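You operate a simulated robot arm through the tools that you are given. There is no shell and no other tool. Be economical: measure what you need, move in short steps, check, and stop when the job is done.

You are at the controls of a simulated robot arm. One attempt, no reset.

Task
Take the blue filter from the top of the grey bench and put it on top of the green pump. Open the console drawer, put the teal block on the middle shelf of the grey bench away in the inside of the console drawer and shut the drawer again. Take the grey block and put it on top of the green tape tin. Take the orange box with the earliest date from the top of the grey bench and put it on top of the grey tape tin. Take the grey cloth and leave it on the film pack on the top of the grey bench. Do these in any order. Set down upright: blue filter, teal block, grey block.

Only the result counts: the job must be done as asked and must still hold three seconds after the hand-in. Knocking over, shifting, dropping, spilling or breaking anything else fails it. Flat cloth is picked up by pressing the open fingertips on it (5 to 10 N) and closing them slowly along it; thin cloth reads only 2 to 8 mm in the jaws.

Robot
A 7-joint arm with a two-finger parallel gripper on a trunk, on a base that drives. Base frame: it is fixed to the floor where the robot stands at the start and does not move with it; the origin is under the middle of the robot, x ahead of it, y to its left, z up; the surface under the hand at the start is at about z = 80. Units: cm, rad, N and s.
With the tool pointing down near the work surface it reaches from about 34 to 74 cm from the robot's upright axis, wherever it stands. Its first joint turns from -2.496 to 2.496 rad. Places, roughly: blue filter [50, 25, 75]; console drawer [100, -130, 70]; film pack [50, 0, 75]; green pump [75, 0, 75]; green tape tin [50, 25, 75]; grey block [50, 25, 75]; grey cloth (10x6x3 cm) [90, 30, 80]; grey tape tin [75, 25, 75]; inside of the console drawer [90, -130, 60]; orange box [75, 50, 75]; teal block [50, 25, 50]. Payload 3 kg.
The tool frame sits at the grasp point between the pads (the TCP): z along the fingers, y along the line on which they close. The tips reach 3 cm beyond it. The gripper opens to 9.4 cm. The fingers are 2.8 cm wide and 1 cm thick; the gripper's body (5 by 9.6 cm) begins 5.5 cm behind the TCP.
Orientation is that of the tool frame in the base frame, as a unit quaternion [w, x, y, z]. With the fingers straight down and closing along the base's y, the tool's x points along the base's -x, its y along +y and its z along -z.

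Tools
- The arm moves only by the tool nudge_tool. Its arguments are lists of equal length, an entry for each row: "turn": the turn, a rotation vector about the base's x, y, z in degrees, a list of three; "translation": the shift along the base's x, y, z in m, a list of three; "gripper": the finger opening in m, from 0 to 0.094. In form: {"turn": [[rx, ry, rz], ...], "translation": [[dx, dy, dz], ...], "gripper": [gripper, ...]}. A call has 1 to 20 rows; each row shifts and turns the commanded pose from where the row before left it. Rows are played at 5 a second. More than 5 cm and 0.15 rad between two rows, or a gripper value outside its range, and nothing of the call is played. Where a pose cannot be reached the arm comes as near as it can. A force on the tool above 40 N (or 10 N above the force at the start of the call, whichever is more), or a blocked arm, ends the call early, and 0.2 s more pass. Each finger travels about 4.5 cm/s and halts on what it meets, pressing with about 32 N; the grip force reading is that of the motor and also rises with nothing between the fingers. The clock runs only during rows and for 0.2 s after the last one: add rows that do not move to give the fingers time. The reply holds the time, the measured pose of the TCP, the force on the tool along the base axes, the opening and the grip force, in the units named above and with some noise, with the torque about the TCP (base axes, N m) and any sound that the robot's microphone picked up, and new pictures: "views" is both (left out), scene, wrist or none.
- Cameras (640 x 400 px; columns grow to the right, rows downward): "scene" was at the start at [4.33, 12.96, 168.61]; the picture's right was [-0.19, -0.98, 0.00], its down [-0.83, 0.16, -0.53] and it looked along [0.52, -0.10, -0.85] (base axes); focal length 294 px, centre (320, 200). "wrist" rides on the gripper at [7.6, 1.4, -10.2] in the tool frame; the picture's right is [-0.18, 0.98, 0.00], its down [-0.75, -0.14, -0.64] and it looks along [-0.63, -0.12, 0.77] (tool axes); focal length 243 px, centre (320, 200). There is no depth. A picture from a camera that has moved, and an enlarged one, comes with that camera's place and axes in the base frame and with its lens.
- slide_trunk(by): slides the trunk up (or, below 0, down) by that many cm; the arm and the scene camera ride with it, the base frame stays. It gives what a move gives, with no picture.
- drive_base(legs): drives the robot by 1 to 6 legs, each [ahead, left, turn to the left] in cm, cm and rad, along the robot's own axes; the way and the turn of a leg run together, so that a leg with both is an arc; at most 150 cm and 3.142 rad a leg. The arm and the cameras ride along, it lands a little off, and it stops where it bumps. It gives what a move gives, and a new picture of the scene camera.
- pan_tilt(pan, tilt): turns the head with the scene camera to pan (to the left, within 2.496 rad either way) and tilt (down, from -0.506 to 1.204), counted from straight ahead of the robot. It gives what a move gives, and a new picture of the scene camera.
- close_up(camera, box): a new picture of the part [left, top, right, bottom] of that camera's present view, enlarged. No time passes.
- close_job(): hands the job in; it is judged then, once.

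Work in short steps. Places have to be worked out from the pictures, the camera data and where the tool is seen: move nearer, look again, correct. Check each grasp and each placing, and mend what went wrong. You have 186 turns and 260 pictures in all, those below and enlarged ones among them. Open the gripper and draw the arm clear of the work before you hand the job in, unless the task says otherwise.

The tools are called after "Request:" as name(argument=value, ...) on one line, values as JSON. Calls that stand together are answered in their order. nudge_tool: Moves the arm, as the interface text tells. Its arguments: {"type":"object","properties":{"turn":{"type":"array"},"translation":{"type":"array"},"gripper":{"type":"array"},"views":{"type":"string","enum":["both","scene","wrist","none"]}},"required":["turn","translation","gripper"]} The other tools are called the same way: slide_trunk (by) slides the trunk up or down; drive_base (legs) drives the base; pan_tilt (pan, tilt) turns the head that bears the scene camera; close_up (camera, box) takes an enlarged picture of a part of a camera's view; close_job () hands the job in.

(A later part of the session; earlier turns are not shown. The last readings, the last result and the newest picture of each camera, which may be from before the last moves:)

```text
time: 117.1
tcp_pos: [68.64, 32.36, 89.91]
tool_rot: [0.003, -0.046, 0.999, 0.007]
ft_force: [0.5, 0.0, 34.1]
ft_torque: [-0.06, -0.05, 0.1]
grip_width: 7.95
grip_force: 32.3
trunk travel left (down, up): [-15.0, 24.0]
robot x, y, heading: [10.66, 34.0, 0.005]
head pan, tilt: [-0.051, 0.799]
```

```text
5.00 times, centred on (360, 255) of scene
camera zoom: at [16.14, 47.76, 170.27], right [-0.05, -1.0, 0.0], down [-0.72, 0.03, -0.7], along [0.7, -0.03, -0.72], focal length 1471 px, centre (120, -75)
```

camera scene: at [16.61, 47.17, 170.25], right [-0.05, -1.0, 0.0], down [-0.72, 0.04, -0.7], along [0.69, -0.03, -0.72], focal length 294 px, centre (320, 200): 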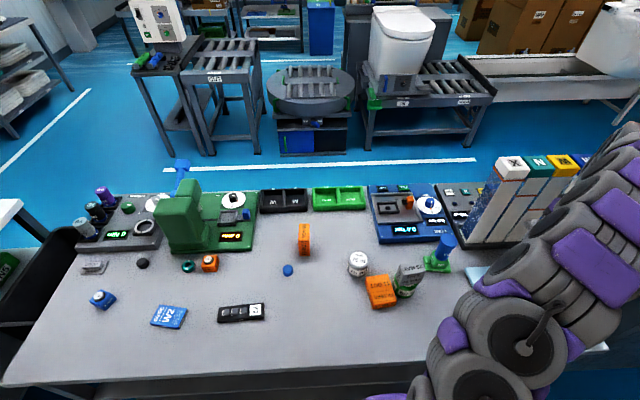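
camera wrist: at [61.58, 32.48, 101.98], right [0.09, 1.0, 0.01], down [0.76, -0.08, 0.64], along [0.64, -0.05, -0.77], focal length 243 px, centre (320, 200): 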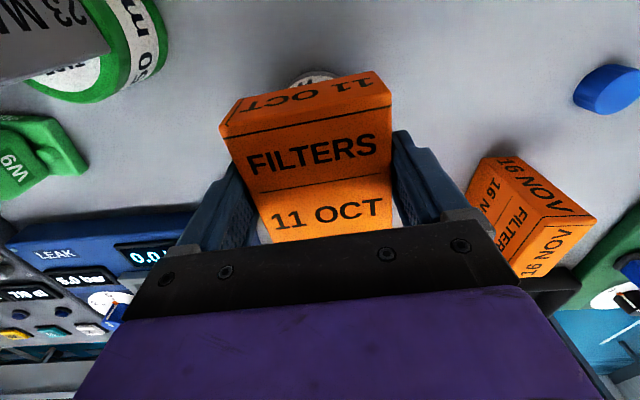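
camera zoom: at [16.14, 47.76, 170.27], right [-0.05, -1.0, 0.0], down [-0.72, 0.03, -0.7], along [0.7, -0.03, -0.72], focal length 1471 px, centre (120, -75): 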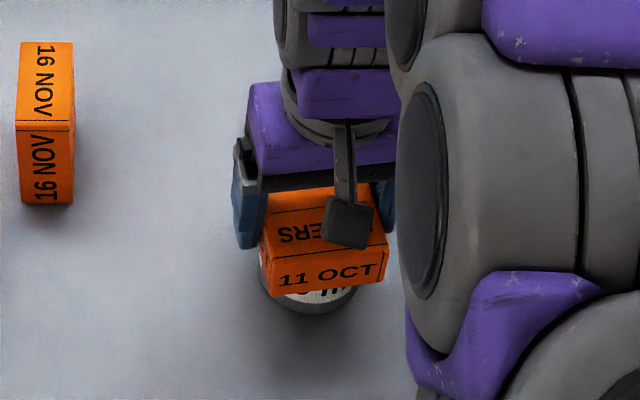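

Seated on the tin with balanced torque. I ease up, open, and rise vertically.

Request:
nudge_tool(turn=[[0, 0, 0], [0, 0, 0], [0, 0, 0], [0, 0, 0], [0, 0, 0], [0, 0, 0], [0, 0, 0], [0, 0, 0], [0, 0, 0]], translation=[[0, 0, 0.001], [0, 0, 0.0015], [0, 0, 0], [0, 0, 0], [0, 0, 0], [0, 0, 0.03], [0, 0, 0.04], [0, 0, 0.04], [0, 0, 0.04]], gripper=[0.06, 0.07, 0.08, 0.09, 0.094, 0.094, 0.094, 0.094, 0.094], views="wrist")

Request:
close_up(camera="scene", box=[300, 215, 420, 295])

```text
time: 119.1
tcp_pos: [68.54, 32.43, 104.84]
tool_rot: [0.001, -0.045, 0.999, 0.007]
ft_force: [-0.5, -0.3, -1.3]
ft_torque: [-0.02, -0.02, -0.01]
grip_width: 9.37
grip_force: 0.1
trunk travel left (down, up): [-15.0, 24.0]
robot x, y, heading: [11.43, 34.24, 0.002]
head pan, tilt: [-0.051, 0.799]
camera wrist: at [60.76, 33.04, 115.19], right [0.09, 1.0, 0.01], down [0.76, -0.08, 0.64], along [0.64, -0.05, -0.77], focal length 243 px, centre (320, 200)
```

wrist: 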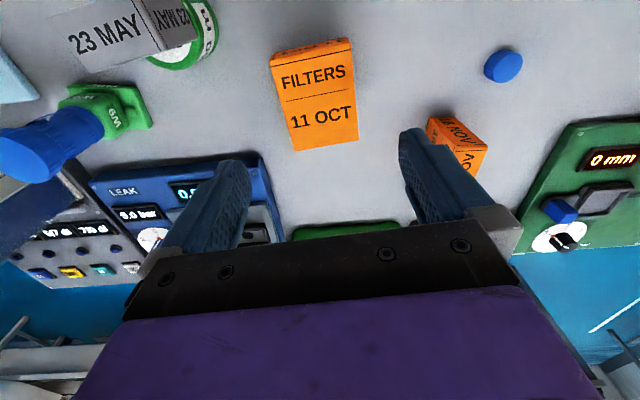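

```text
5.00 times, centred on (360, 255) of scene
camera zoom: at [16.58, 47.74, 170.21], right [-0.05, -1.0, 0.0], down [-0.72, 0.03, -0.7], along [0.69, -0.03, -0.72], focal length 1471 px, centre (120, -75)
```

zoom: 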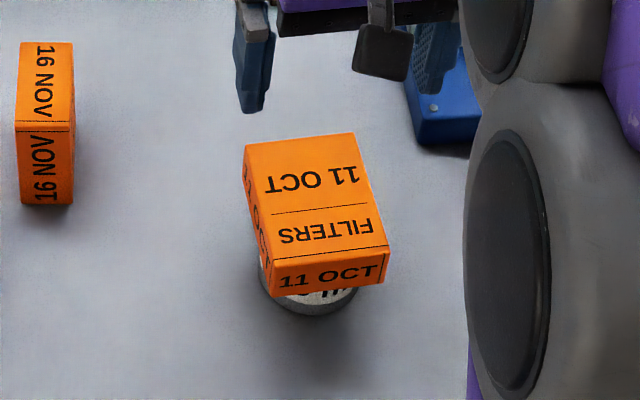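

The orange box sits on the grey tin. Next is the teal block on the middle shelf: I back away from the bench so the arm can go down in front of it.

Request:
nudge_tool(turn=[[0, 0, 0], [0, 0, 0], [0, 0, 0], [0, 0, 0]], translation=[[-0.03, 0, 0.02], [-0.04, 0, 0.02], [-0.045, 0, 0], [-0.04, 0, 0]], gripper=[0.094, 0.094, 0.094, 0.094], views="none")

Request:
drive_base(legs=[[-48, 0, 0]])

Request:
pan_tilt(pan=0.0, tilt=0.9)

```text
time: 120.1
tcp_pos: [53.06, 32.39, 108.85]
tool_rot: [0.001, -0.045, 0.999, 0.007]
ft_force: [0.1, -0.1, 0.2]
ft_torque: [0.01, 0.02, -0.02]
grip_width: 9.39
grip_force: 0.1
trunk travel left (down, up): [-15.0, 24.0]
robot x, y, heading: [10.99, 33.94, -0.0]
head pan, tilt: [-0.051, 0.799]
```

```text
time: 122.9
tcp_pos: [5.71, 32.19, 108.93]
tool_rot: [0.0, -0.046, 0.999, 0.006]
ft_force: [-0.4, -0.6, -0.2]
ft_torque: [-0.04, -0.01, 0.03]
grip_width: 9.41
grip_force: 0.2
trunk travel left (down, up): [-15.0, 24.0]
robot x, y, heading: [-36.76, 33.87, 0.001]
head pan, tilt: [-0.051, 0.799]
camera scene: at [-30.95, 47.63, 170.22], right [-0.05, -1.0, 0.0], down [-0.72, 0.03, -0.7], along [0.7, -0.03, -0.72], focal length 294 px, centre (320, 200)
```

scene: 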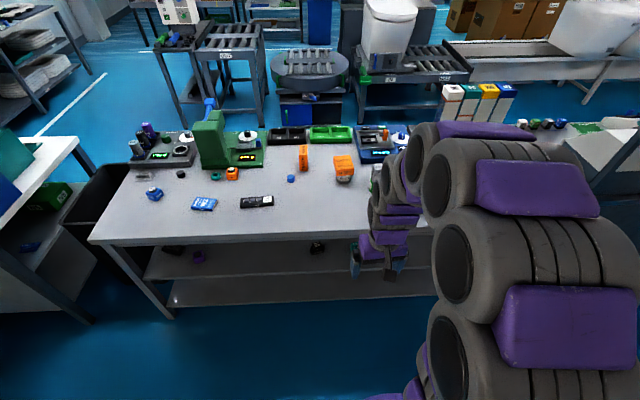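

```text
time: 123.6
tcp_pos: [5.66, 32.31, 108.96]
tool_rot: [0.001, -0.046, 0.999, 0.007]
ft_force: [0.4, 0.0, 0.0]
ft_torque: [0.02, 0.03, 0.03]
grip_width: 9.4
grip_force: 0.1
trunk travel left (down, up): [-15.0, 24.0]
robot x, y, heading: [-36.39, 34.2, -0.0]
head pan, tilt: [0.0, 0.901]
camera scene: at [-31.37, 48.05, 169.42], right [0.0, -1.0, 0.0], down [-0.78, 0.0, -0.62], along [0.62, 0.0, -0.78], focal length 294 px, centre (320, 200)
```

scene: 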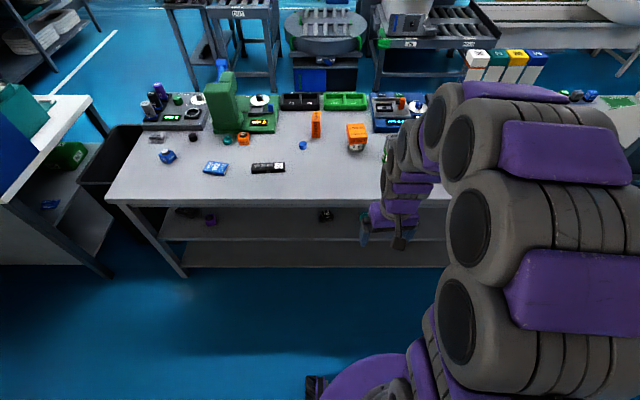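

The middle shelf is visible now with items on it. I zoom in to find the teal block.

Request:
close_up(camera="scene", box=[160, 190, 460, 280])

Request:
slide_trunk(by=-15)

```text
2.13 times, centred on (310, 235) of scene
camera zoom: at [-31.37, 48.05, 169.42], right [0.0, -1.0, 0.0], down [-0.78, 0.0, -0.62], along [0.62, 0.0, -0.78], focal length 628 px, centre (341, 125)
```

zoom: 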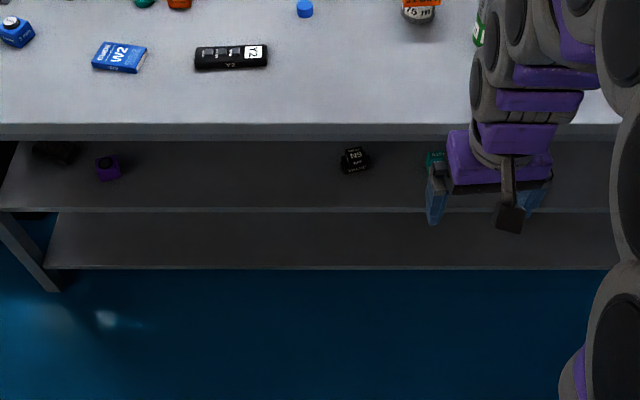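

```text
time: 125.4
tcp_pos: [5.68, 32.22, 93.87]
tool_rot: [0.002, -0.045, 0.999, 0.007]
ft_force: [-0.1, -1.0, -0.3]
ft_torque: [0.0, -0.02, -0.02]
grip_width: 9.41
grip_force: 0.1
trunk travel left (down, up): [0.0, 39.0]
robot x, y, heading: [-36.53, 33.81, 0.002]
head pan, tilt: [0.0, 0.901]
```

The teal block shows at about (52, 26) on the middle shelf (top z≈48). I'll go in horizontally with the wrist camera above the hand, so first I turn the tool 180° about vertical here in free space.

Request:
nudge_tool(turn=[[0, 0, -8.3], [0, 0, -8.3], [0, 0, -8.3], [0, 0, -8.3], [0, 0, -8.3], [0, 0, -8.3], [0, 0, -8.3], [0, 0, -8.3], [0, 0, -8.3], [0, 0, -8.3], [0, 0, -8.3], [0, 0, -8.3], [0, 0, -8.3], [0, 0, -8.3], [0, 0, -8.3], [0, 0, -8.3], [0, 0, -8.3], [0, 0, -8.3], [0, 0, -8.3], [0, 0, -8.3]], translation=[[0, 0, -0.01], [0, 0, -0.01], [0, 0, -0.01], [0, 0, -0.01], [0, 0, -0.01], [0, 0, -0.01], [0, 0, -0.01], [0, 0, -0.01], [0, 0, -0.01], [0, 0, -0.01], [0, 0, 0], [0, 0, 0], [0, 0, 0], [0, 0, 0], [0, 0, 0], [0, 0, 0], [0, 0, 0], [0, 0, 0], [0, 0, 0], [0, 0, 0]], gripper=[0.094, 0.094, 0.094, 0.094, 0.094, 0.094, 0.094, 0.094, 0.094, 0.094, 0.094, 0.094, 0.094, 0.094, 0.094, 0.094, 0.094, 0.094, 0.094, 0.094], views="wrist")

```text
time: 129.6
tcp_pos: [5.6, 32.27, 84.05]
tool_rot: [0.007, 0.986, 0.165, -0.001]
ft_force: [0.3, -0.6, 0.3]
ft_torque: [0.02, 0.01, 0.03]
grip_width: 9.44
grip_force: 0.1
trunk travel left (down, up): [0.0, 39.0]
robot x, y, heading: [-36.8, 34.37, 0.001]
head pan, tilt: [0.0, 0.901]
camera wrist: at [13.2, 33.67, 94.25], right [0.15, -0.99, 0.01], down [-0.76, -0.1, 0.64], along [-0.64, -0.11, -0.77], focal length 243 px, centre (320, 200)
```

wrist: 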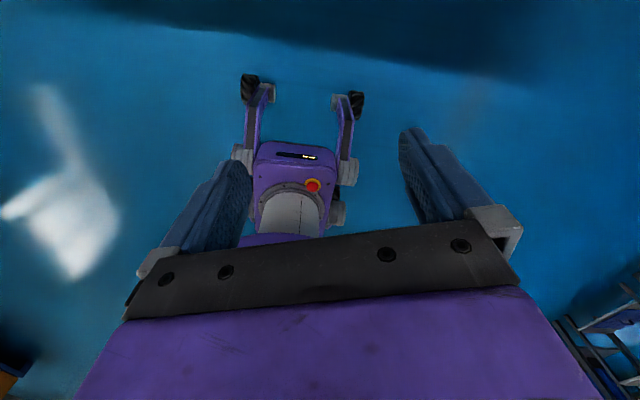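

Turn worked. I finish the last 19° and tilt the tool to horizontal, moving forward in front of the shelf at the same time.

Request:
nudge_tool(turn=[[0, 0, -8], [0, 0, -8], [0, 0, -3], [0, -8, 0], [0, -8, 0], [0, -8, 0], [0, -8, 0], [0, -8, 0], [0, -8, 0], [0, -8, 0], [0, -8, 0], [0, -8, 0], [0, -8, 0], [0, 0, 0]], translation=[[0.02, -0.01, 0], [0.02, -0.01, 0], [0.02, -0.01, 0], [0.02, -0.01, 0], [0.02, -0.01, 0], [0.02, -0.01, 0], [0.02, 0, -0.02], [0.02, 0, -0.02], [0.02, 0, -0.02], [0.02, 0, -0.02], [0.02, 0, -0.02], [0.02, 0, -0.02], [0.02, 0, -0.02], [0, 0, 0]], gripper=[0.094, 0.094, 0.094, 0.094, 0.094, 0.094, 0.094, 0.094, 0.094, 0.094, 0.094, 0.094, 0.094, 0.094], views="both")

```text
time: 132.6
tcp_pos: [31.69, 26.17, 69.9]
tool_rot: [0.007, 0.767, -0.004, 0.641]
ft_force: [-0.9, 0.3, -0.1]
ft_torque: [0.0, -0.03, 0.01]
grip_width: 9.4
grip_force: 0.0
trunk travel left (down, up): [0.0, 39.0]
robot x, y, heading: [-36.51, 34.29, 0.001]
head pan, tilt: [0.0, 0.901]
camera scene: at [-31.22, 47.96, 154.43], right [0.0, -1.0, 0.0], down [-0.79, 0.0, -0.62], along [0.62, 0.0, -0.79], focal length 294 px, centre (320, 200)
camera wrist: at [22.79, 24.94, 79.32], right [-0.05, -0.98, -0.18], down [-0.76, 0.15, -0.63], along [0.64, 0.11, -0.76], focal length 243 px, centre (320, 200)
```

scene: 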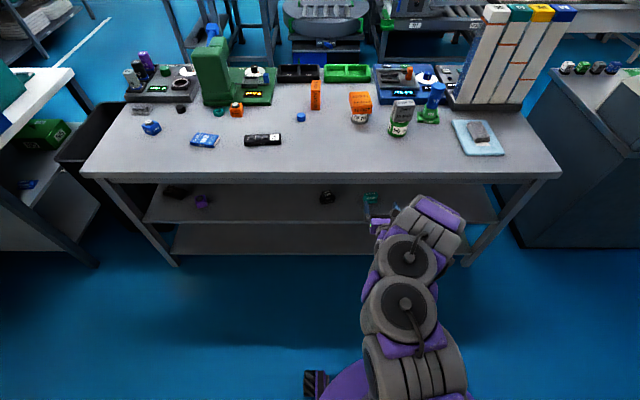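
wrist: 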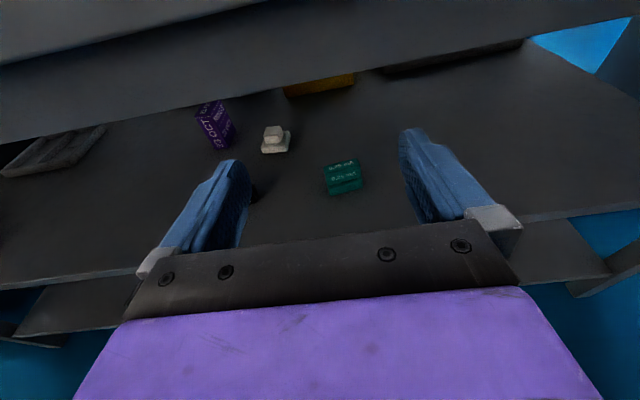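

Clear view of the teal block at about (51, 25). I zoom in for its shape and yaw.

Request:
close_up(camera="wrist", box=[240, 120, 420, 232])

Request:
close_up(camera="scene", box=[320, 150, 480, 250])

```text
3.56 times, centred on (330, 176) of wrist
camera zoom: at [22.79, 24.94, 79.32], right [-0.05, -0.98, -0.18], down [-0.76, 0.15, -0.63], along [0.64, 0.11, -0.76], focal length 863 px, centre (284, 285)
```

zoom: 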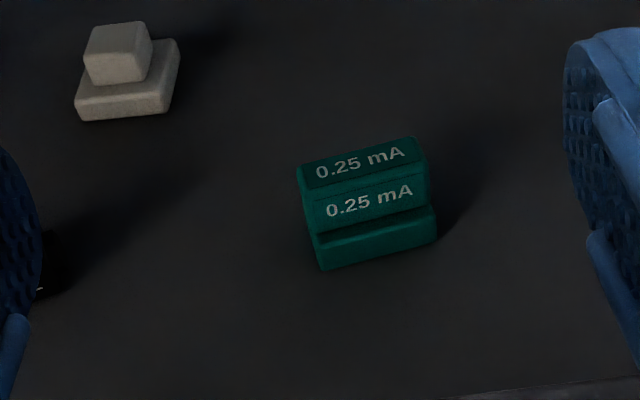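

```text
4.00 times, centred on (400, 200) of scene
camera zoom: at [-31.22, 47.96, 154.43], right [0.0, -1.0, 0.0], down [-0.79, 0.0, -0.62], along [0.62, 0.0, -0.79], focal length 1177 px, centre (0, 200)
```

zoom: 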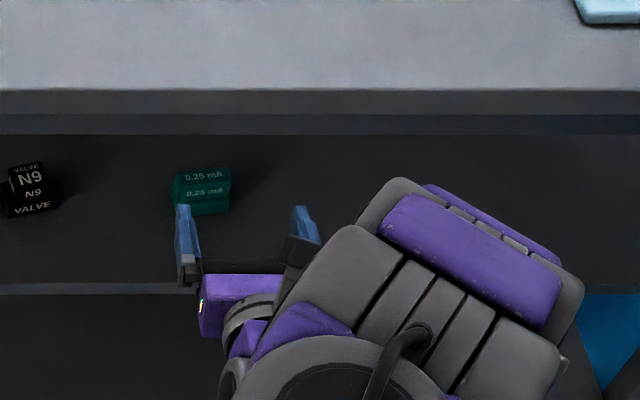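

Teal block: x 49.5–53.5, y about 25.2 ± 2.8, z 48–53, yaw about +7°. I set the tool 25° below horizontal with yaw +7° and come down in front of the shelf.

Request:
nudge_tool(turn=[[0, 8, 0], [0, 7, 0], [0, 0, 7], [0, 0, 0], [0, 0, 0], [0, 0, 0], [0, 0, 0]], translation=[[0.01, -0.003, -0.03], [0, -0.003, -0.03], [0, -0.005, -0.03], [0, 0, -0.04], [0, 0, -0.03], [0.01, 0, -0.02], [0, 0, 0]], gripper=[0.094, 0.094, 0.094, 0.094, 0.094, 0.094, 0.094], views="both")

```text
time: 134.2
tcp_pos: [28.99, 22.66, 50.78]
tool_rot: [-0.026, 0.843, 0.049, 0.535]
ft_force: [0.9, -0.5, -0.5]
ft_torque: [0.01, -0.05, 0.0]
grip_width: 9.42
grip_force: 0.1
out of reach, approached as far as the arm can: row 1, 2, 3
trunk travel left (down, up): [0.0, 39.0]
robot x, y, heading: [-36.44, 33.79, -0.001]
head pan, tilt: [0.0, 0.901]
camera scene: at [-31.26, 48.04, 154.42], right [0.0, -1.0, 0.0], down [-0.79, 0.0, -0.62], along [0.62, 0.0, -0.79], focal length 294 px, centre (320, 200)
camera wrist: at [23.12, 20.62, 62.21], right [0.03, -0.99, -0.16], down [-0.91, 0.04, -0.41], along [0.41, 0.16, -0.9], focal length 243 px, centre (320, 200)
```

scene: 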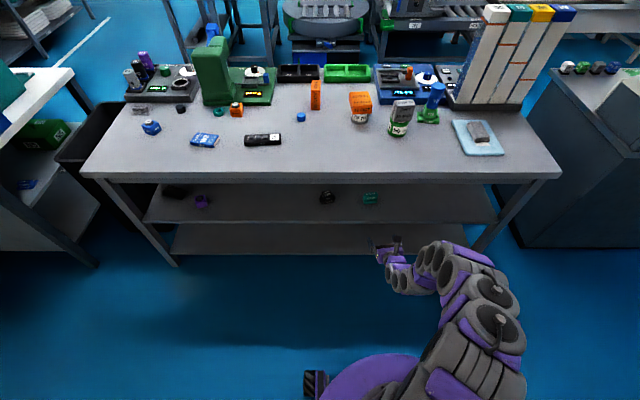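
wrist: 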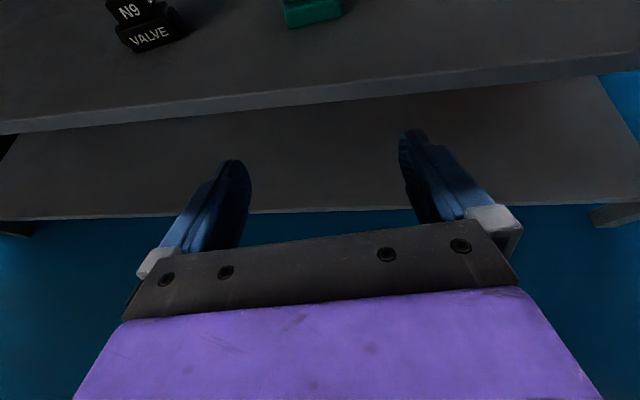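

Orientation is right. I advance 11 cm towards the block at z about 53 and look.

Request:
nudge_tool(turn=[[0, 0, 0], [0, 0, 0], [0, 0, 0], [0, 0, 0], [0, 0, 0]], translation=[[0, 0.005, 0.025], [0.03, 0.005, 0], [0.04, 0.005, 0], [0.04, 0.005, 0], [0, 0, 0]], gripper=[0.094, 0.094, 0.094, 0.094, 0.094], views="wrist")

```text
time: 135.4
tcp_pos: [38.81, 25.26, 55.39]
tool_rot: [-0.023, 0.844, 0.048, 0.534]
ft_force: [-0.3, -0.8, 0.6]
ft_torque: [-0.01, -0.02, -0.01]
grip_width: 9.39
grip_force: 0.0
out of reach, approached as far as the arm can: row 3, 4
trunk travel left (down, up): [0.0, 39.0]
robot x, y, heading: [-36.22, 34.01, 0.002]
head pan, tilt: [0.0, 0.901]
camera wrist: at [32.79, 23.45, 66.68], right [0.03, -0.99, -0.15], down [-0.91, 0.04, -0.41], along [0.41, 0.15, -0.9], focal length 243 px, centre (320, 200)
```

wrist: 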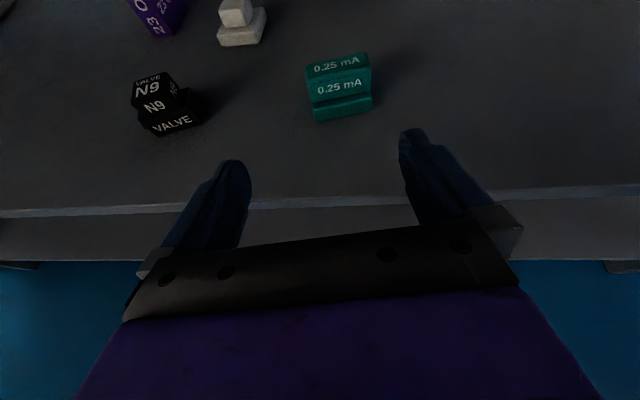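

The arm is at full reach, so I pull the hand back 8 cm, add 5° yaw, and drive 16 cm closer.

Request:
nudge_tool(turn=[[0, 0, 5], [0, 0, 0], [0, 0, 0]], translation=[[-0.03, -0.003, 0], [-0.03, -0.003, 0], [-0.03, 0, 0]], gripper=[0.094, 0.094, 0.094], views="none")

Request:
drive_base(legs=[[16, 0, 0]])

Request:
nudge_tool(turn=[[0, 0, 0], [0, 0, 0], [0, 0, 0], [0, 0, 0], [0, 0, 0]], translation=[[0, 0, 0], [0, 0, 0], [0, 0, 0], [0, 0, 0], [0, 0, 0]], gripper=[0.094, 0.094, 0.094, 0.094, 0.094], views="wrist")

```text
time: 136.2
tcp_pos: [29.69, 24.83, 55.46]
tool_rot: [-0.05, 0.84, 0.086, 0.533]
ft_force: [-0.2, 0.7, -0.8]
ft_torque: [0.0, 0.04, -0.01]
grip_width: 9.4
grip_force: 0.0
trunk travel left (down, up): [0.0, 39.0]
robot x, y, heading: [-36.64, 33.84, 0.004]
head pan, tilt: [0.0, 0.901]
```

```text
time: 137.6
tcp_pos: [45.42, 24.6, 55.47]
tool_rot: [-0.049, 0.841, 0.084, 0.533]
ft_force: [-0.5, -0.2, 0.5]
ft_torque: [-0.02, 0.03, 0.01]
grip_width: 9.38
grip_force: 0.1
trunk travel left (down, up): [0.0, 39.0]
robot x, y, heading: [-20.75, 33.61, -0.001]
head pan, tilt: [0.0, 0.901]
camera scene: at [-15.45, 47.77, 154.44], right [0.0, -1.0, 0.0], down [-0.79, 0.0, -0.62], along [0.62, 0.0, -0.79], focal length 294 px, centre (320, 200)
```

scene: 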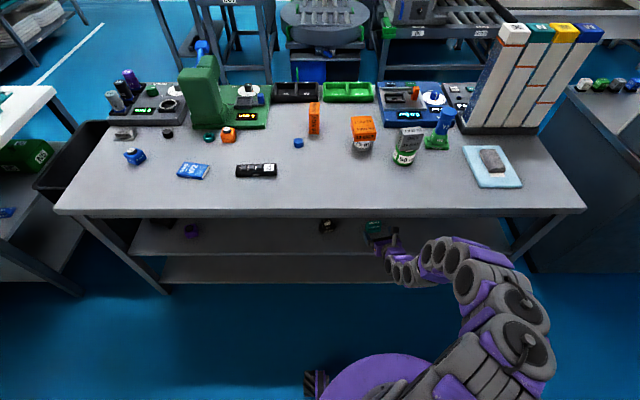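

```text
time: 138.8
tcp_pos: [45.35, 24.42, 55.47]
tool_rot: [-0.048, 0.84, 0.084, 0.534]
ft_force: [0.8, 0.0, 0.9]
ft_torque: [0.02, 0.03, 0.01]
grip_width: 9.39
grip_force: 0.0
trunk travel left (down, up): [0.0, 39.0]
robot x, y, heading: [-20.4, 33.9, -0.004]
head pan, tilt: [0.0, 0.901]
camera wrist: at [39.61, 22.1, 66.88], right [0.11, -0.98, -0.16], down [-0.91, -0.04, -0.41], along [0.4, 0.19, -0.9], focal length 243 px, centre (320, 200)
```

wrist: 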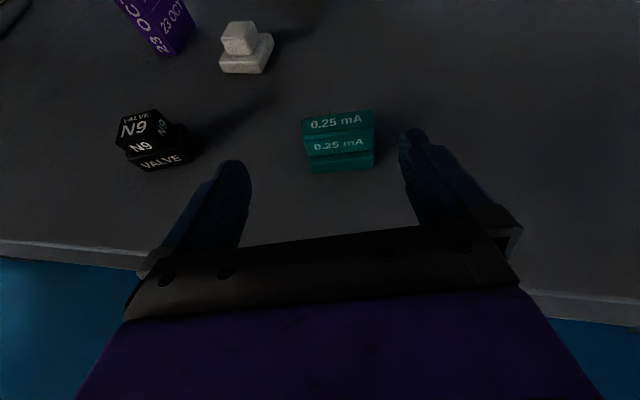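

Aligned in yaw; the block centre is about (52.4, 24.6), 1.2 cm right of the tool line. I shift, lower to z about 51.4, then slide forward around it.

Request:
nudge_tool(turn=[[0, 0, 0], [0, 0, 0], [0, 0, 0], [0, 0, 0]], translation=[[0.002, -0.011, -0.02], [0, 0, -0.02], [0.015, 0.003, 0], [0, 0, 0]], gripper=[0.094, 0.094, 0.094, 0.094], views="wrist")

```text
time: 139.8
tcp_pos: [46.72, 23.97, 51.9]
tool_rot: [-0.048, 0.84, 0.086, 0.534]
ft_force: [0.3, 0.2, -0.1]
ft_torque: [0.02, -0.05, 0.02]
grip_width: 9.41
grip_force: 0.0
out of reach, approached as far as the arm can: row 3
trunk travel left (down, up): [0.0, 39.0]
robot x, y, heading: [-20.59, 33.8, -0.002]
head pan, tilt: [0.0, 0.901]
camera wrist: at [41.01, 21.57, 63.31], right [0.11, -0.98, -0.16], down [-0.91, -0.04, -0.41], along [0.4, 0.19, -0.9], focal length 243 px, centre (320, 200)
```

wrist: 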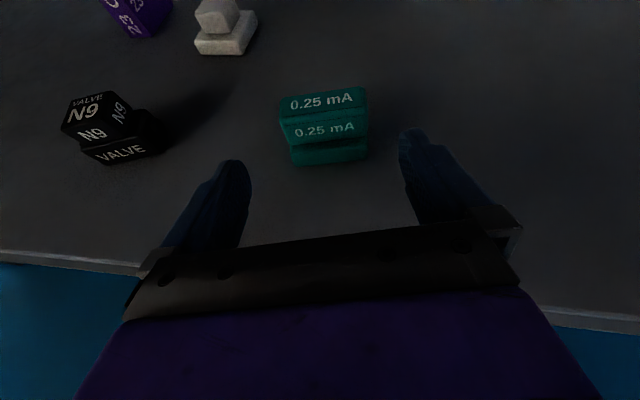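

Again at the reach limit; I draw the hand back 5 cm and drive 11 cm closer.

Request:
nudge_tool(turn=[[0, 0, 0], [0, 0, 0], [0, 0, 0]], translation=[[-0.03, 0, 0.01], [-0.03, 0, 0.01], [-0.02, 0, 0]], gripper=[0.094, 0.094, 0.094], views="none")

Request:
drive_base(legs=[[11, 0, 0]])

Request:
nudge_tool(turn=[[0, 0, 0], [0, 0, 0], [0, 0, 0], [0, 0, 0], [0, 0, 0]], translation=[[0, 0, 0], [0, 0, 0], [0, 0, 0], [0, 0, 0], [0, 0, 0]], gripper=[0.094, 0.094, 0.094, 0.094, 0.094], views="wrist")

```text
time: 140.6
tcp_pos: [38.73, 23.93, 54.03]
tool_rot: [-0.048, 0.84, 0.084, 0.533]
ft_force: [0.4, -0.1, 0.1]
ft_torque: [0.0, -0.02, -0.01]
grip_width: 9.41
grip_force: 0.1
trunk travel left (down, up): [0.0, 39.0]
robot x, y, heading: [-20.91, 33.97, 0.002]
head pan, tilt: [0.0, 0.901]
```

```text
time: 141.8
tcp_pos: [50.0, 23.94, 53.99]
tool_rot: [-0.048, 0.84, 0.085, 0.534]
ft_force: [0.8, -1.0, 1.1]
ft_torque: [0.0, 0.05, 0.0]
grip_width: 9.37
grip_force: 0.0
trunk travel left (down, up): [0.0, 39.0]
robot x, y, heading: [-9.86, 33.9, -0.003]
head pan, tilt: [0.0, 0.901]
camera scene: at [-4.36, 47.83, 154.44], right [0.0, -1.0, 0.0], down [-0.79, 0.0, -0.62], along [0.62, 0.0, -0.79], focal length 294 px, centre (320, 200)
```

scene: 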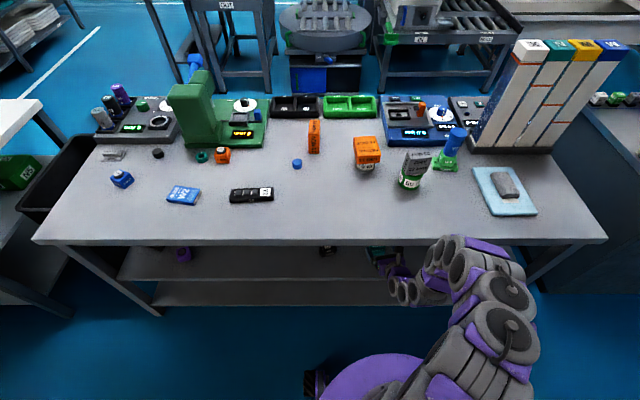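

```text
time: 143.0
tcp_pos: [49.92, 23.97, 53.98]
tool_rot: [-0.049, 0.84, 0.085, 0.534]
ft_force: [-0.7, 0.0, 0.4]
ft_torque: [0.02, 0.0, -0.03]
grip_width: 9.41
grip_force: 0.1
trunk travel left (down, up): [0.0, 39.0]
robot x, y, heading: [-9.33, 33.76, 0.002]
head pan, tilt: [0.0, 0.901]
camera wrist: at [44.08, 21.54, 65.45], right [0.11, -0.98, -0.16], down [-0.91, -0.04, -0.41], along [0.4, 0.19, -0.9], focal length 243 px, centre (320, 200)
```

wrist: 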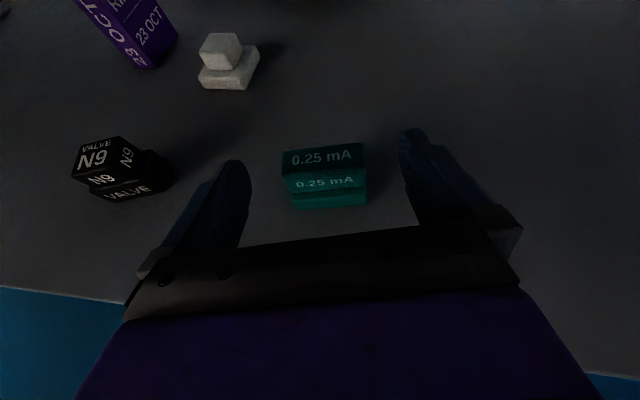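

The block lies right between the fingertips. I move in the last 2.6 cm forward and 2.5 down.

Request:
nudge_tool(turn=[[0, 0, 0], [0, 0, 0], [0, 0, 0]], translation=[[0.01, 0.001, -0.013], [0.015, 0.002, -0.012], [0, 0, 0]], gripper=[0.094, 0.094, 0.094], views="wrist")

```text
time: 143.8
tcp_pos: [52.41, 24.32, 51.69]
tool_rot: [-0.049, 0.839, 0.085, 0.534]
ft_force: [0.1, -0.3, -0.1]
ft_torque: [-0.01, -0.02, 0.0]
grip_width: 9.4
grip_force: 0.1
trunk travel left (down, up): [0.0, 39.0]
robot x, y, heading: [-9.44, 34.17, -0.002]
head pan, tilt: [0.0, 0.901]
camera wrist: at [46.61, 21.89, 63.1], right [0.11, -0.98, -0.16], down [-0.91, -0.04, -0.41], along [0.4, 0.19, -0.9], focal length 243 px, centre (320, 200)
```

wrist: 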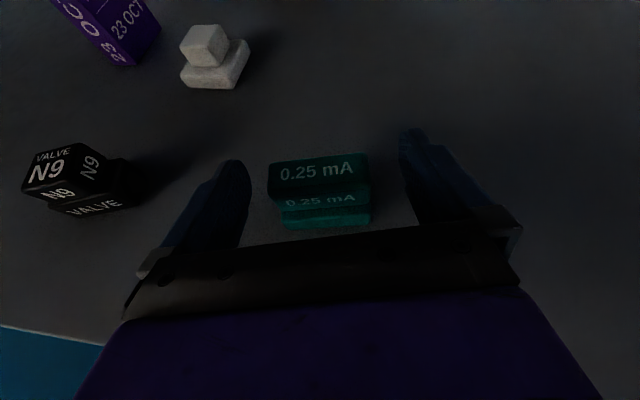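

Good. I close on the block.

Request:
nudge_tool(turn=[[0, 0, 0], [0, 0, 0], [0, 0, 0], [0, 0, 0], [0, 0, 0], [0, 0, 0]], translation=[[0.002, 0, -0.002], [0, 0, 0], [0, 0, 0], [0, 0, 0], [0, 0, 0], [0, 0, 0]], gripper=[0.085, 0.07, 0.055, 0.045, 0.04, 0.04], views="wrist")

```text
time: 145.2
tcp_pos: [52.64, 24.28, 51.56]
tool_rot: [-0.048, 0.84, 0.084, 0.534]
ft_force: [0.9, 0.5, 2.0]
ft_torque: [-0.01, -0.03, -0.01]
grip_width: 6.19
grip_force: 31.6
trunk travel left (down, up): [0.0, 39.0]
robot x, y, heading: [-9.39, 34.06, 0.002]
head pan, tilt: [0.0, 0.901]
camera wrist: at [46.77, 21.87, 62.85], right [0.11, -0.98, -0.16], down [-0.91, -0.04, -0.41], along [0.4, 0.19, -0.9], focal length 243 px, centre (320, 200)
```

wrist: 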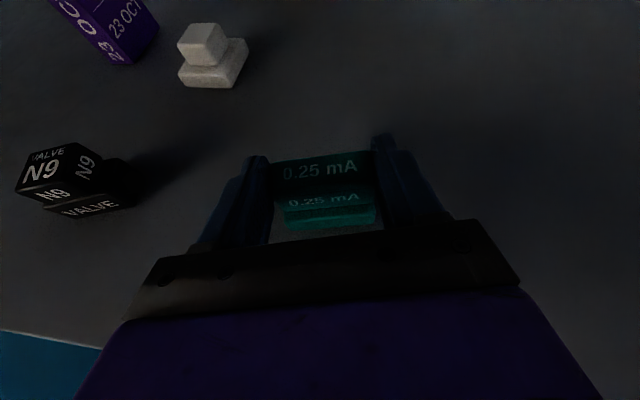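

Gripped at 6.19 cm. I lift 4 cm and draw back out of the shelf.

Request:
nudge_tool(turn=[[0, 0, 0], [0, 0, 0], [0, 0, 0], [0, 0, 0], [0, 0, 0], [0, 0, 0], [0, 0, 0], [0, 0, 0], [0, 0, 0], [0, 0, 0]], translation=[[0, 0, 0.01], [0, 0, 0.02], [0, 0, 0.02], [-0.03, 0, 0.01], [-0.04, 0, 0], [-0.04, 0, 0], [-0.04, 0, 0], [-0.04, 0, 0], [-0.03, 0, 0], [0, 0, 0]], gripper=[0.04, 0.04, 0.04, 0.04, 0.04, 0.04, 0.04, 0.04, 0.04, 0.04], views="wrist")

```text
time: 146.2
tcp_pos: [50.78, 24.28, 56.67]
tool_rot: [-0.05, 0.842, 0.084, 0.53]
ft_force: [29.1, 0.7, -27.2]
ft_torque: [0.25, 2.53, 0.46]
grip_width: 6.16
grip_force: 32.1
trunk travel left (down, up): [0.0, 39.0]
robot x, y, heading: [-9.35, 33.83, -0.001]
head pan, tilt: [0.0, 0.901]
stopped in row 4: the force on the tool passed its limit at 102 N (the readings are from after the stop); the commanded pose is now the measured one
camera wrist: at [45.07, 21.89, 68.03], right [0.11, -0.98, -0.16], down [-0.91, -0.04, -0.4], along [0.39, 0.19, -0.9], focal length 243 px, centre (320, 200)
```

wrist: 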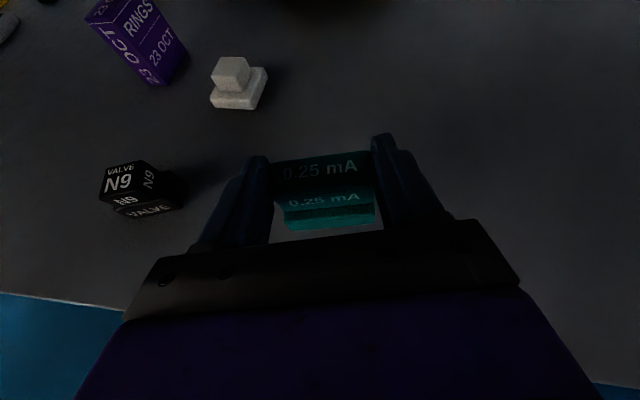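

The hand touched the bench's front apron while rising (force stop). I go down 2.5 cm first and then withdraw lower.

Request:
nudge_tool(turn=[[0, 0, 0], [0, 0, 0], [0, 0, 0]], translation=[[0.002, 0, -0.01], [0, 0, -0.012], [0, 0, 0]], gripper=[0.04, 0.04, 0.04], views="none")

Request:
close_up(camera="scene", box=[330, 200, 530, 325])

```text
time: 146.9
tcp_pos: [50.75, 24.2, 54.72]
tool_rot: [-0.048, 0.841, 0.083, 0.532]
ft_force: [0.2, 0.8, -0.6]
ft_torque: [0.0, 0.02, -0.02]
grip_width: 6.17
grip_force: 31.4
trunk travel left (down, up): [0.0, 39.0]
robot x, y, heading: [-9.73, 33.92, -0.001]
head pan, tilt: [0.0, 0.901]
```

```text
3.20 times, centred on (430, 262) of scene
camera zoom: at [-4.4, 47.83, 154.44], right [0.0, -1.0, 0.0], down [-0.79, 0.0, -0.62], along [0.62, 0.0, -0.79], focal length 941 px, centre (-32, 0)
```

zoom: 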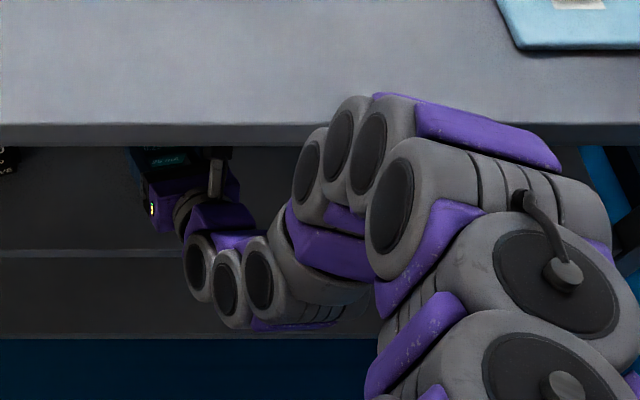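

Clear now with zero force. Driving straight back keeps the arm's shape, which is the safest way out.

Request:
drive_base(legs=[[-35, 0, 0]])

```text
time: 149.2
tcp_pos: [16.14, 24.08, 54.77]
tool_rot: [-0.048, 0.841, 0.082, 0.532]
ft_force: [-0.4, 0.4, -1.5]
ft_torque: [-0.01, -0.01, 0.03]
grip_width: 6.18
grip_force: 32.6
trunk travel left (down, up): [0.0, 39.0]
robot x, y, heading: [-44.51, 34.06, -0.002]
head pan, tilt: [0.0, 0.901]
camera scene: at [-39.01, 47.88, 154.44], right [0.0, -1.0, 0.0], down [-0.79, 0.0, -0.62], along [0.62, 0.0, -0.79], focal length 294 px, centre (320, 200)
```

scene: 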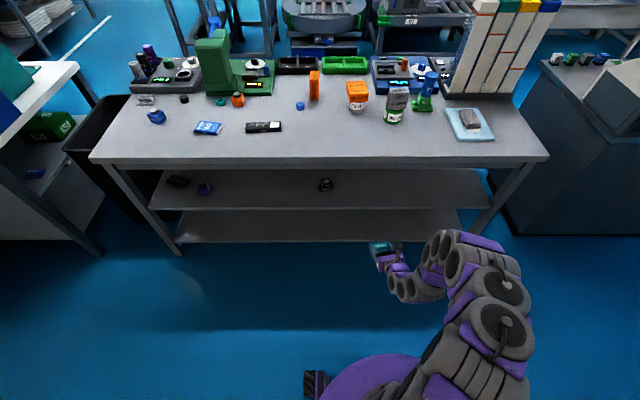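

The block is out and nothing on the bench has changed. Now I look right towards the console to see the drawer.

Request:
pan_tilt(pan=-0.8, tilt=0.55)

```text
time: 150.3
tcp_pos: [15.94, 24.03, 54.78]
tool_rot: [-0.048, 0.841, 0.082, 0.532]
ft_force: [0.7, 1.2, -1.6]
ft_torque: [0.03, 0.02, 0.02]
grip_width: 6.15
grip_force: 31.8
trunk travel left (down, up): [0.0, 39.0]
robot x, y, heading: [-44.3, 34.04, -0.007]
head pan, tilt: [-0.799, 0.55]
camera scene: at [-40.3, 41.44, 157.36], right [-0.72, -0.69, 0.0], down [-0.37, 0.38, -0.85], along [0.59, -0.61, -0.53], focal length 294 px, centre (320, 200)
```

scene: 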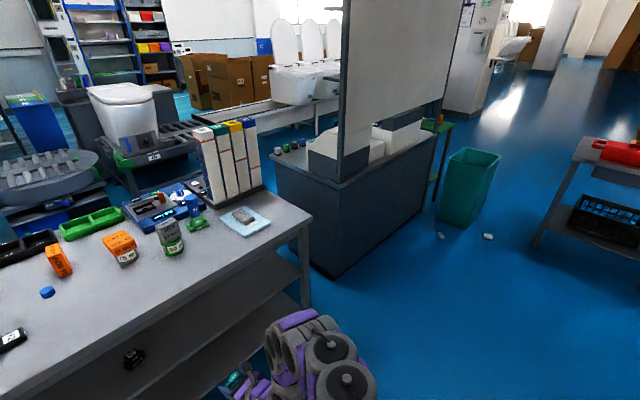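

Request:
close_up(camera="scene", box=[260, 80, 500, 280])

```text
2.00 times, centred on (380, 180) of scene
camera zoom: at [-40.3, 41.44, 157.36], right [-0.72, -0.69, 0.0], down [-0.37, 0.38, -0.85], along [0.59, -0.61, -0.53], focal length 588 px, centre (200, 240)
```

zoom: 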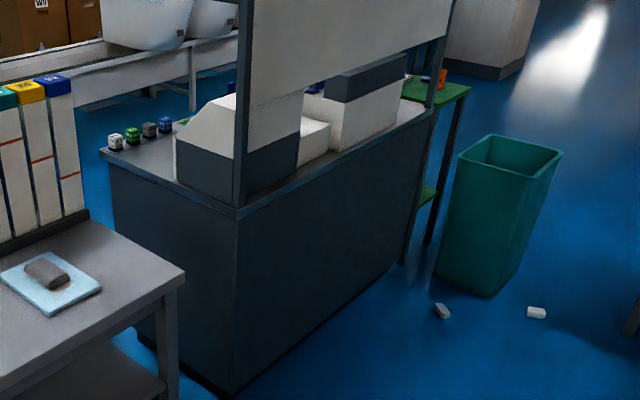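

The console's front (drawer side) appears to face +x, away from me, so I need a route around it. I look further right.

Request:
pan_tilt(pan=-1.2, tilt=0.35)

Request:
pan_tilt(pan=-0.35, tilt=0.35)

```text
time: 151.2
tcp_pos: [15.94, 24.09, 54.75]
tool_rot: [-0.048, 0.841, 0.083, 0.533]
ft_force: [0.3, -1.0, -0.7]
ft_torque: [0.02, 0.01, -0.03]
grip_width: 6.17
grip_force: 32.1
trunk travel left (down, up): [0.0, 39.0]
robot x, y, heading: [-44.2, 34.04, -0.003]
head pan, tilt: [-1.201, 0.351]
camera scene: at [-43.2, 39.2, 159.19], right [-0.93, -0.36, 0.0], down [-0.13, 0.32, -0.94], along [0.34, -0.88, -0.35], focal length 294 px, centre (320, 200)
```

scene: 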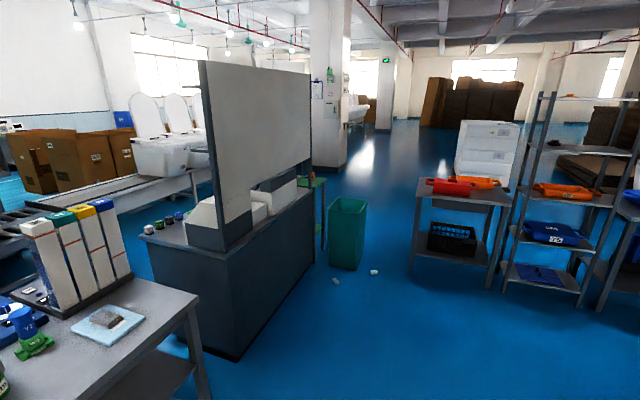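

```text
time: 152.4
tcp_pos: [15.91, 23.98, 54.86]
tool_rot: [-0.048, 0.84, 0.082, 0.534]
ft_force: [0.4, 0.8, -1.3]
ft_torque: [-0.02, -0.01, 0.05]
grip_width: 6.18
grip_force: 31.7
trunk travel left (down, up): [0.0, 39.0]
robot x, y, heading: [-44.25, 34.26, -0.005]
head pan, tilt: [-0.351, 0.351]
camera scene: at [-37.81, 44.66, 159.19], right [-0.35, -0.94, 0.0], down [-0.32, 0.12, -0.94], along [0.88, -0.33, -0.35], focal length 294 px, centre (320, 200)
```

scene: 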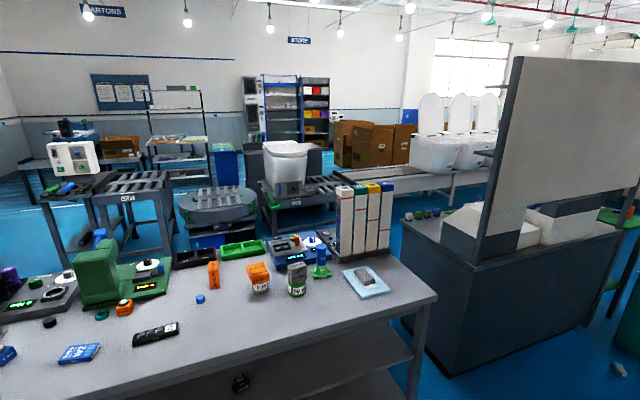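

The +x side needs a route. I raise the trunk for a better overview and look left and right.

Request:
slide_trunk(by=39)

Request:
pan_tilt(pan=0.7, tilt=0.5)

Request:
pan_tilt(pan=-1.0, tilt=0.5)

```text
time: 156.1
tcp_pos: [15.93, 24.14, 93.78]
tool_rot: [-0.047, 0.841, 0.081, 0.533]
ft_force: [0.2, -0.6, -0.9]
ft_torque: [0.01, 0.0, 0.0]
grip_width: 6.16
grip_force: 32.2
trunk travel left (down, up): [-39.0, 0.0]
robot x, y, heading: [-44.05, 34.31, -0.003]
head pan, tilt: [-0.351, 0.351]
```

```text
time: 157.4
tcp_pos: [15.97, 24.1, 93.86]
tool_rot: [-0.047, 0.841, 0.081, 0.533]
ft_force: [0.3, 0.5, -1.2]
ft_torque: [0.02, 0.03, 0.01]
grip_width: 6.14
grip_force: 32.6
trunk travel left (down, up): [-39.0, 0.0]
robot x, y, heading: [-44.36, 34.27, -0.004]
head pan, tilt: [0.7, 0.499]
camera scene: at [-39.44, 53.7, 196.83], right [0.64, -0.77, 0.0], down [-0.37, -0.31, -0.88], along [0.67, 0.56, -0.48], focal length 294 px, centre (320, 200)
```

scene: 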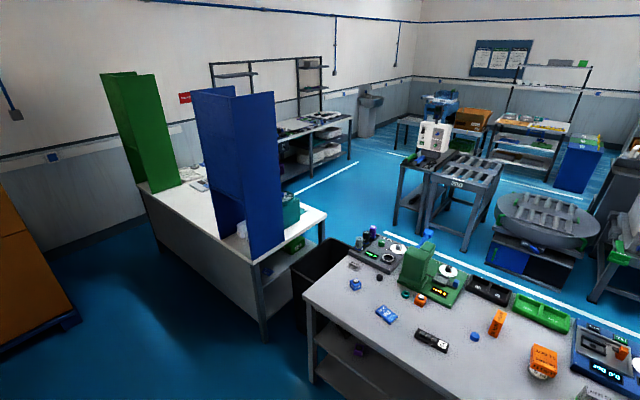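

```text
time: 159.2
tcp_pos: [16.05, 24.03, 93.82]
tool_rot: [-0.047, 0.841, 0.082, 0.533]
ft_force: [0.5, -0.8, -0.9]
ft_torque: [0.03, 0.04, -0.03]
grip_width: 6.13
grip_force: 31.5
trunk travel left (down, up): [-39.0, 0.0]
robot x, y, heading: [-43.96, 33.95, -0.005]
head pan, tilt: [-1.0, 0.499]
camera scene: at [-41.55, 40.18, 196.82], right [-0.84, -0.54, 0.0], down [-0.26, 0.4, -0.88], along [0.47, -0.74, -0.48], focal length 294 px, centre (320, 200)
```

scene: 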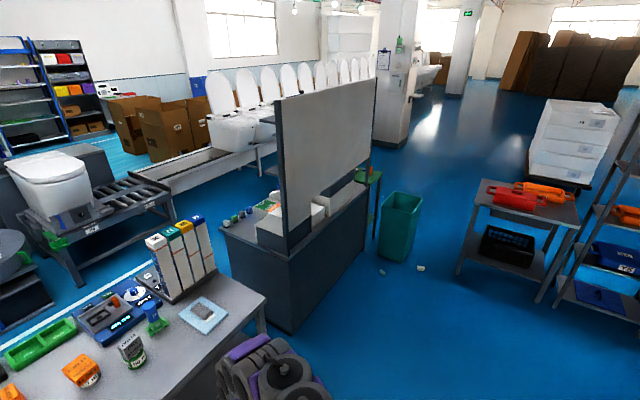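

Routes to the console's front: left end past the white table by the wall (about 64 cm), or right past the teal bin. I move right to see the right-hand gap better.

Request:
drive_base(legs=[[-10, -120, 0]])

Request:
pan_tilt(pan=-1.2, tilt=0.7)

```text
time: 165.2
tcp_pos: [6.61, -93.53, 93.94]
tool_rot: [-0.052, 0.84, 0.089, 0.532]
ft_force: [-0.1, 0.0, -1.7]
ft_torque: [0.01, 0.0, 0.03]
grip_width: 6.16
grip_force: 31.9
trunk travel left (down, up): [-39.0, 0.0]
robot x, y, heading: [-53.78, -84.84, 0.014]
head pan, tilt: [-1.0, 0.499]
camera scene: at [-51.3, -78.35, 196.82], right [-0.83, -0.55, 0.0], down [-0.27, 0.4, -0.88], along [0.48, -0.73, -0.48], focal length 294 px, centre (320, 200)
```

scene: 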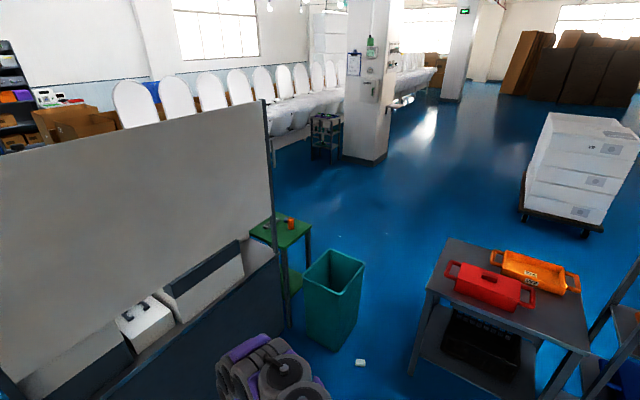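

```text
time: 165.9
tcp_pos: [6.45, -93.64, 93.96]
tool_rot: [-0.052, 0.84, 0.089, 0.533]
ft_force: [-0.5, 0.5, -1.7]
ft_torque: [0.01, 0.02, -0.01]
grip_width: 6.16
grip_force: 32.4
trunk travel left (down, up): [-39.0, 0.0]
robot x, y, heading: [-53.91, -84.62, 0.008]
head pan, tilt: [-1.201, 0.7]
camera scene: at [-53.14, -78.74, 195.06], right [-0.93, -0.37, 0.0], down [-0.24, 0.6, -0.76], along [0.28, -0.71, -0.65], focal length 294 px, centre (320, 200)
```

scene: 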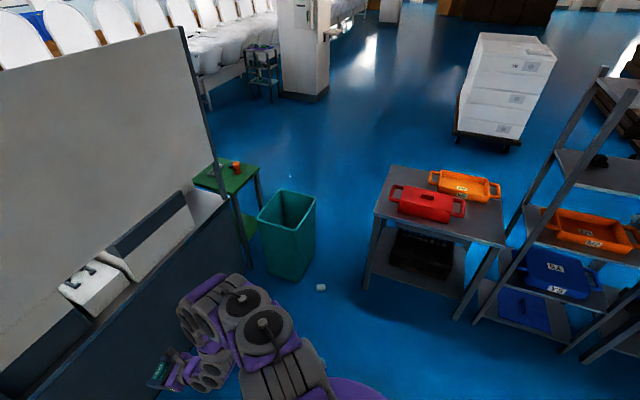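

The right gap (bin at x≥12, table at x≤-39) is about 52 cm against a 41 cm wide base, with some small debris in it. I zoom in on it.

Request:
close_up(camera="scene", box=[240, 200, 400, 300])

```text
4.00 times, centred on (320, 250) of scene
camera zoom: at [-53.14, -78.74, 195.06], right [-0.93, -0.37, 0.0], down [-0.24, 0.6, -0.76], along [0.28, -0.71, -0.65], focal length 1177 px, centre (320, 0)
```

zoom: 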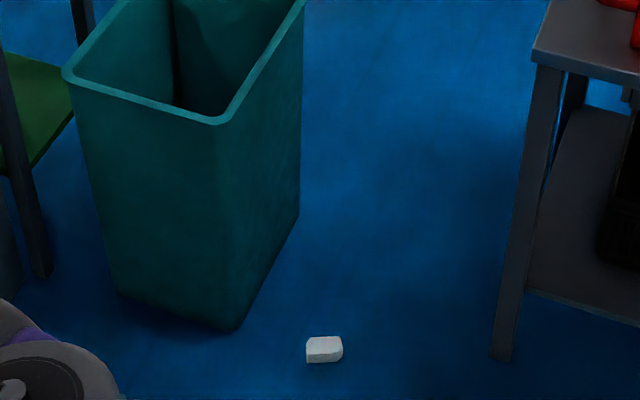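

The right gap is too tight, so I take the left route. I first draw the arm in, then turn left and drive up along the bench front.

Request:
nudge_tool(turn=[[0, 0, 0], [0, 0, 0], [0, 0, 0], [0, 0, 0], [0, 0, 0], [0, 0, 0]], translation=[[-0.02, 0, 0.03], [-0.03, 0, 0.03], [-0.03, 0, 0.02], [-0.03, 0, 0.02], [-0.03, 0, 0], [0, 0, 0]], gripper=[0.04, 0.04, 0.04, 0.04, 0.04, 0.04], views="none")

Request:
drive_base(legs=[[0, 0, 1.56], [150, -20, 0], [150, -20, 0]])

Request:
pan_tilt(pan=-0.1, tilt=0.55)

```text
time: 167.3
tcp_pos: [-7.46, -93.68, 104.01]
tool_rot: [-0.052, 0.839, 0.089, 0.534]
ft_force: [-0.1, -0.7, -1.8]
ft_torque: [-0.01, 0.01, -0.01]
grip_width: 6.17
grip_force: 32.5
trunk travel left (down, up): [-39.0, 0.0]
robot x, y, heading: [-54.08, -84.81, 0.013]
head pan, tilt: [-1.201, 0.7]
```

```text
refused: leg 2 is longer than a leg can be; nothing moved
```

```text
time: 168.7
tcp_pos: [-7.64, -93.58, 103.98]
tool_rot: [-0.051, 0.839, 0.088, 0.534]
ft_force: [-0.3, -0.4, -1.5]
ft_torque: [0.0, -0.03, -0.01]
grip_width: 6.14
grip_force: 31.6
trunk travel left (down, up): [-39.0, 0.0]
robot x, y, heading: [-53.59, -84.71, 0.012]
head pan, tilt: [-0.099, 0.55]
camera scene: at [-47.46, -71.68, 196.36], right [-0.09, -1.0, 0.0], down [-0.52, 0.05, -0.85], along [0.85, -0.07, -0.52], focal length 294 px, centre (320, 200)
```

scene: 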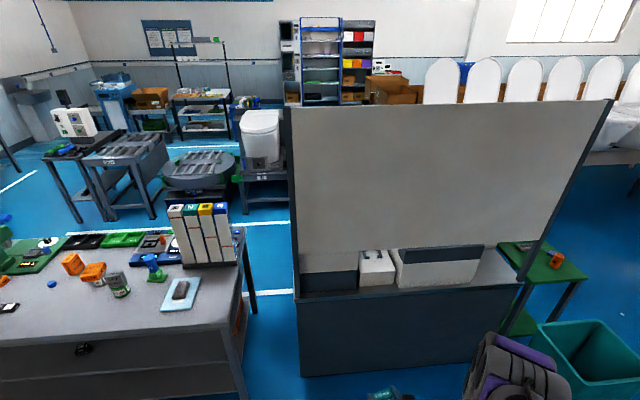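

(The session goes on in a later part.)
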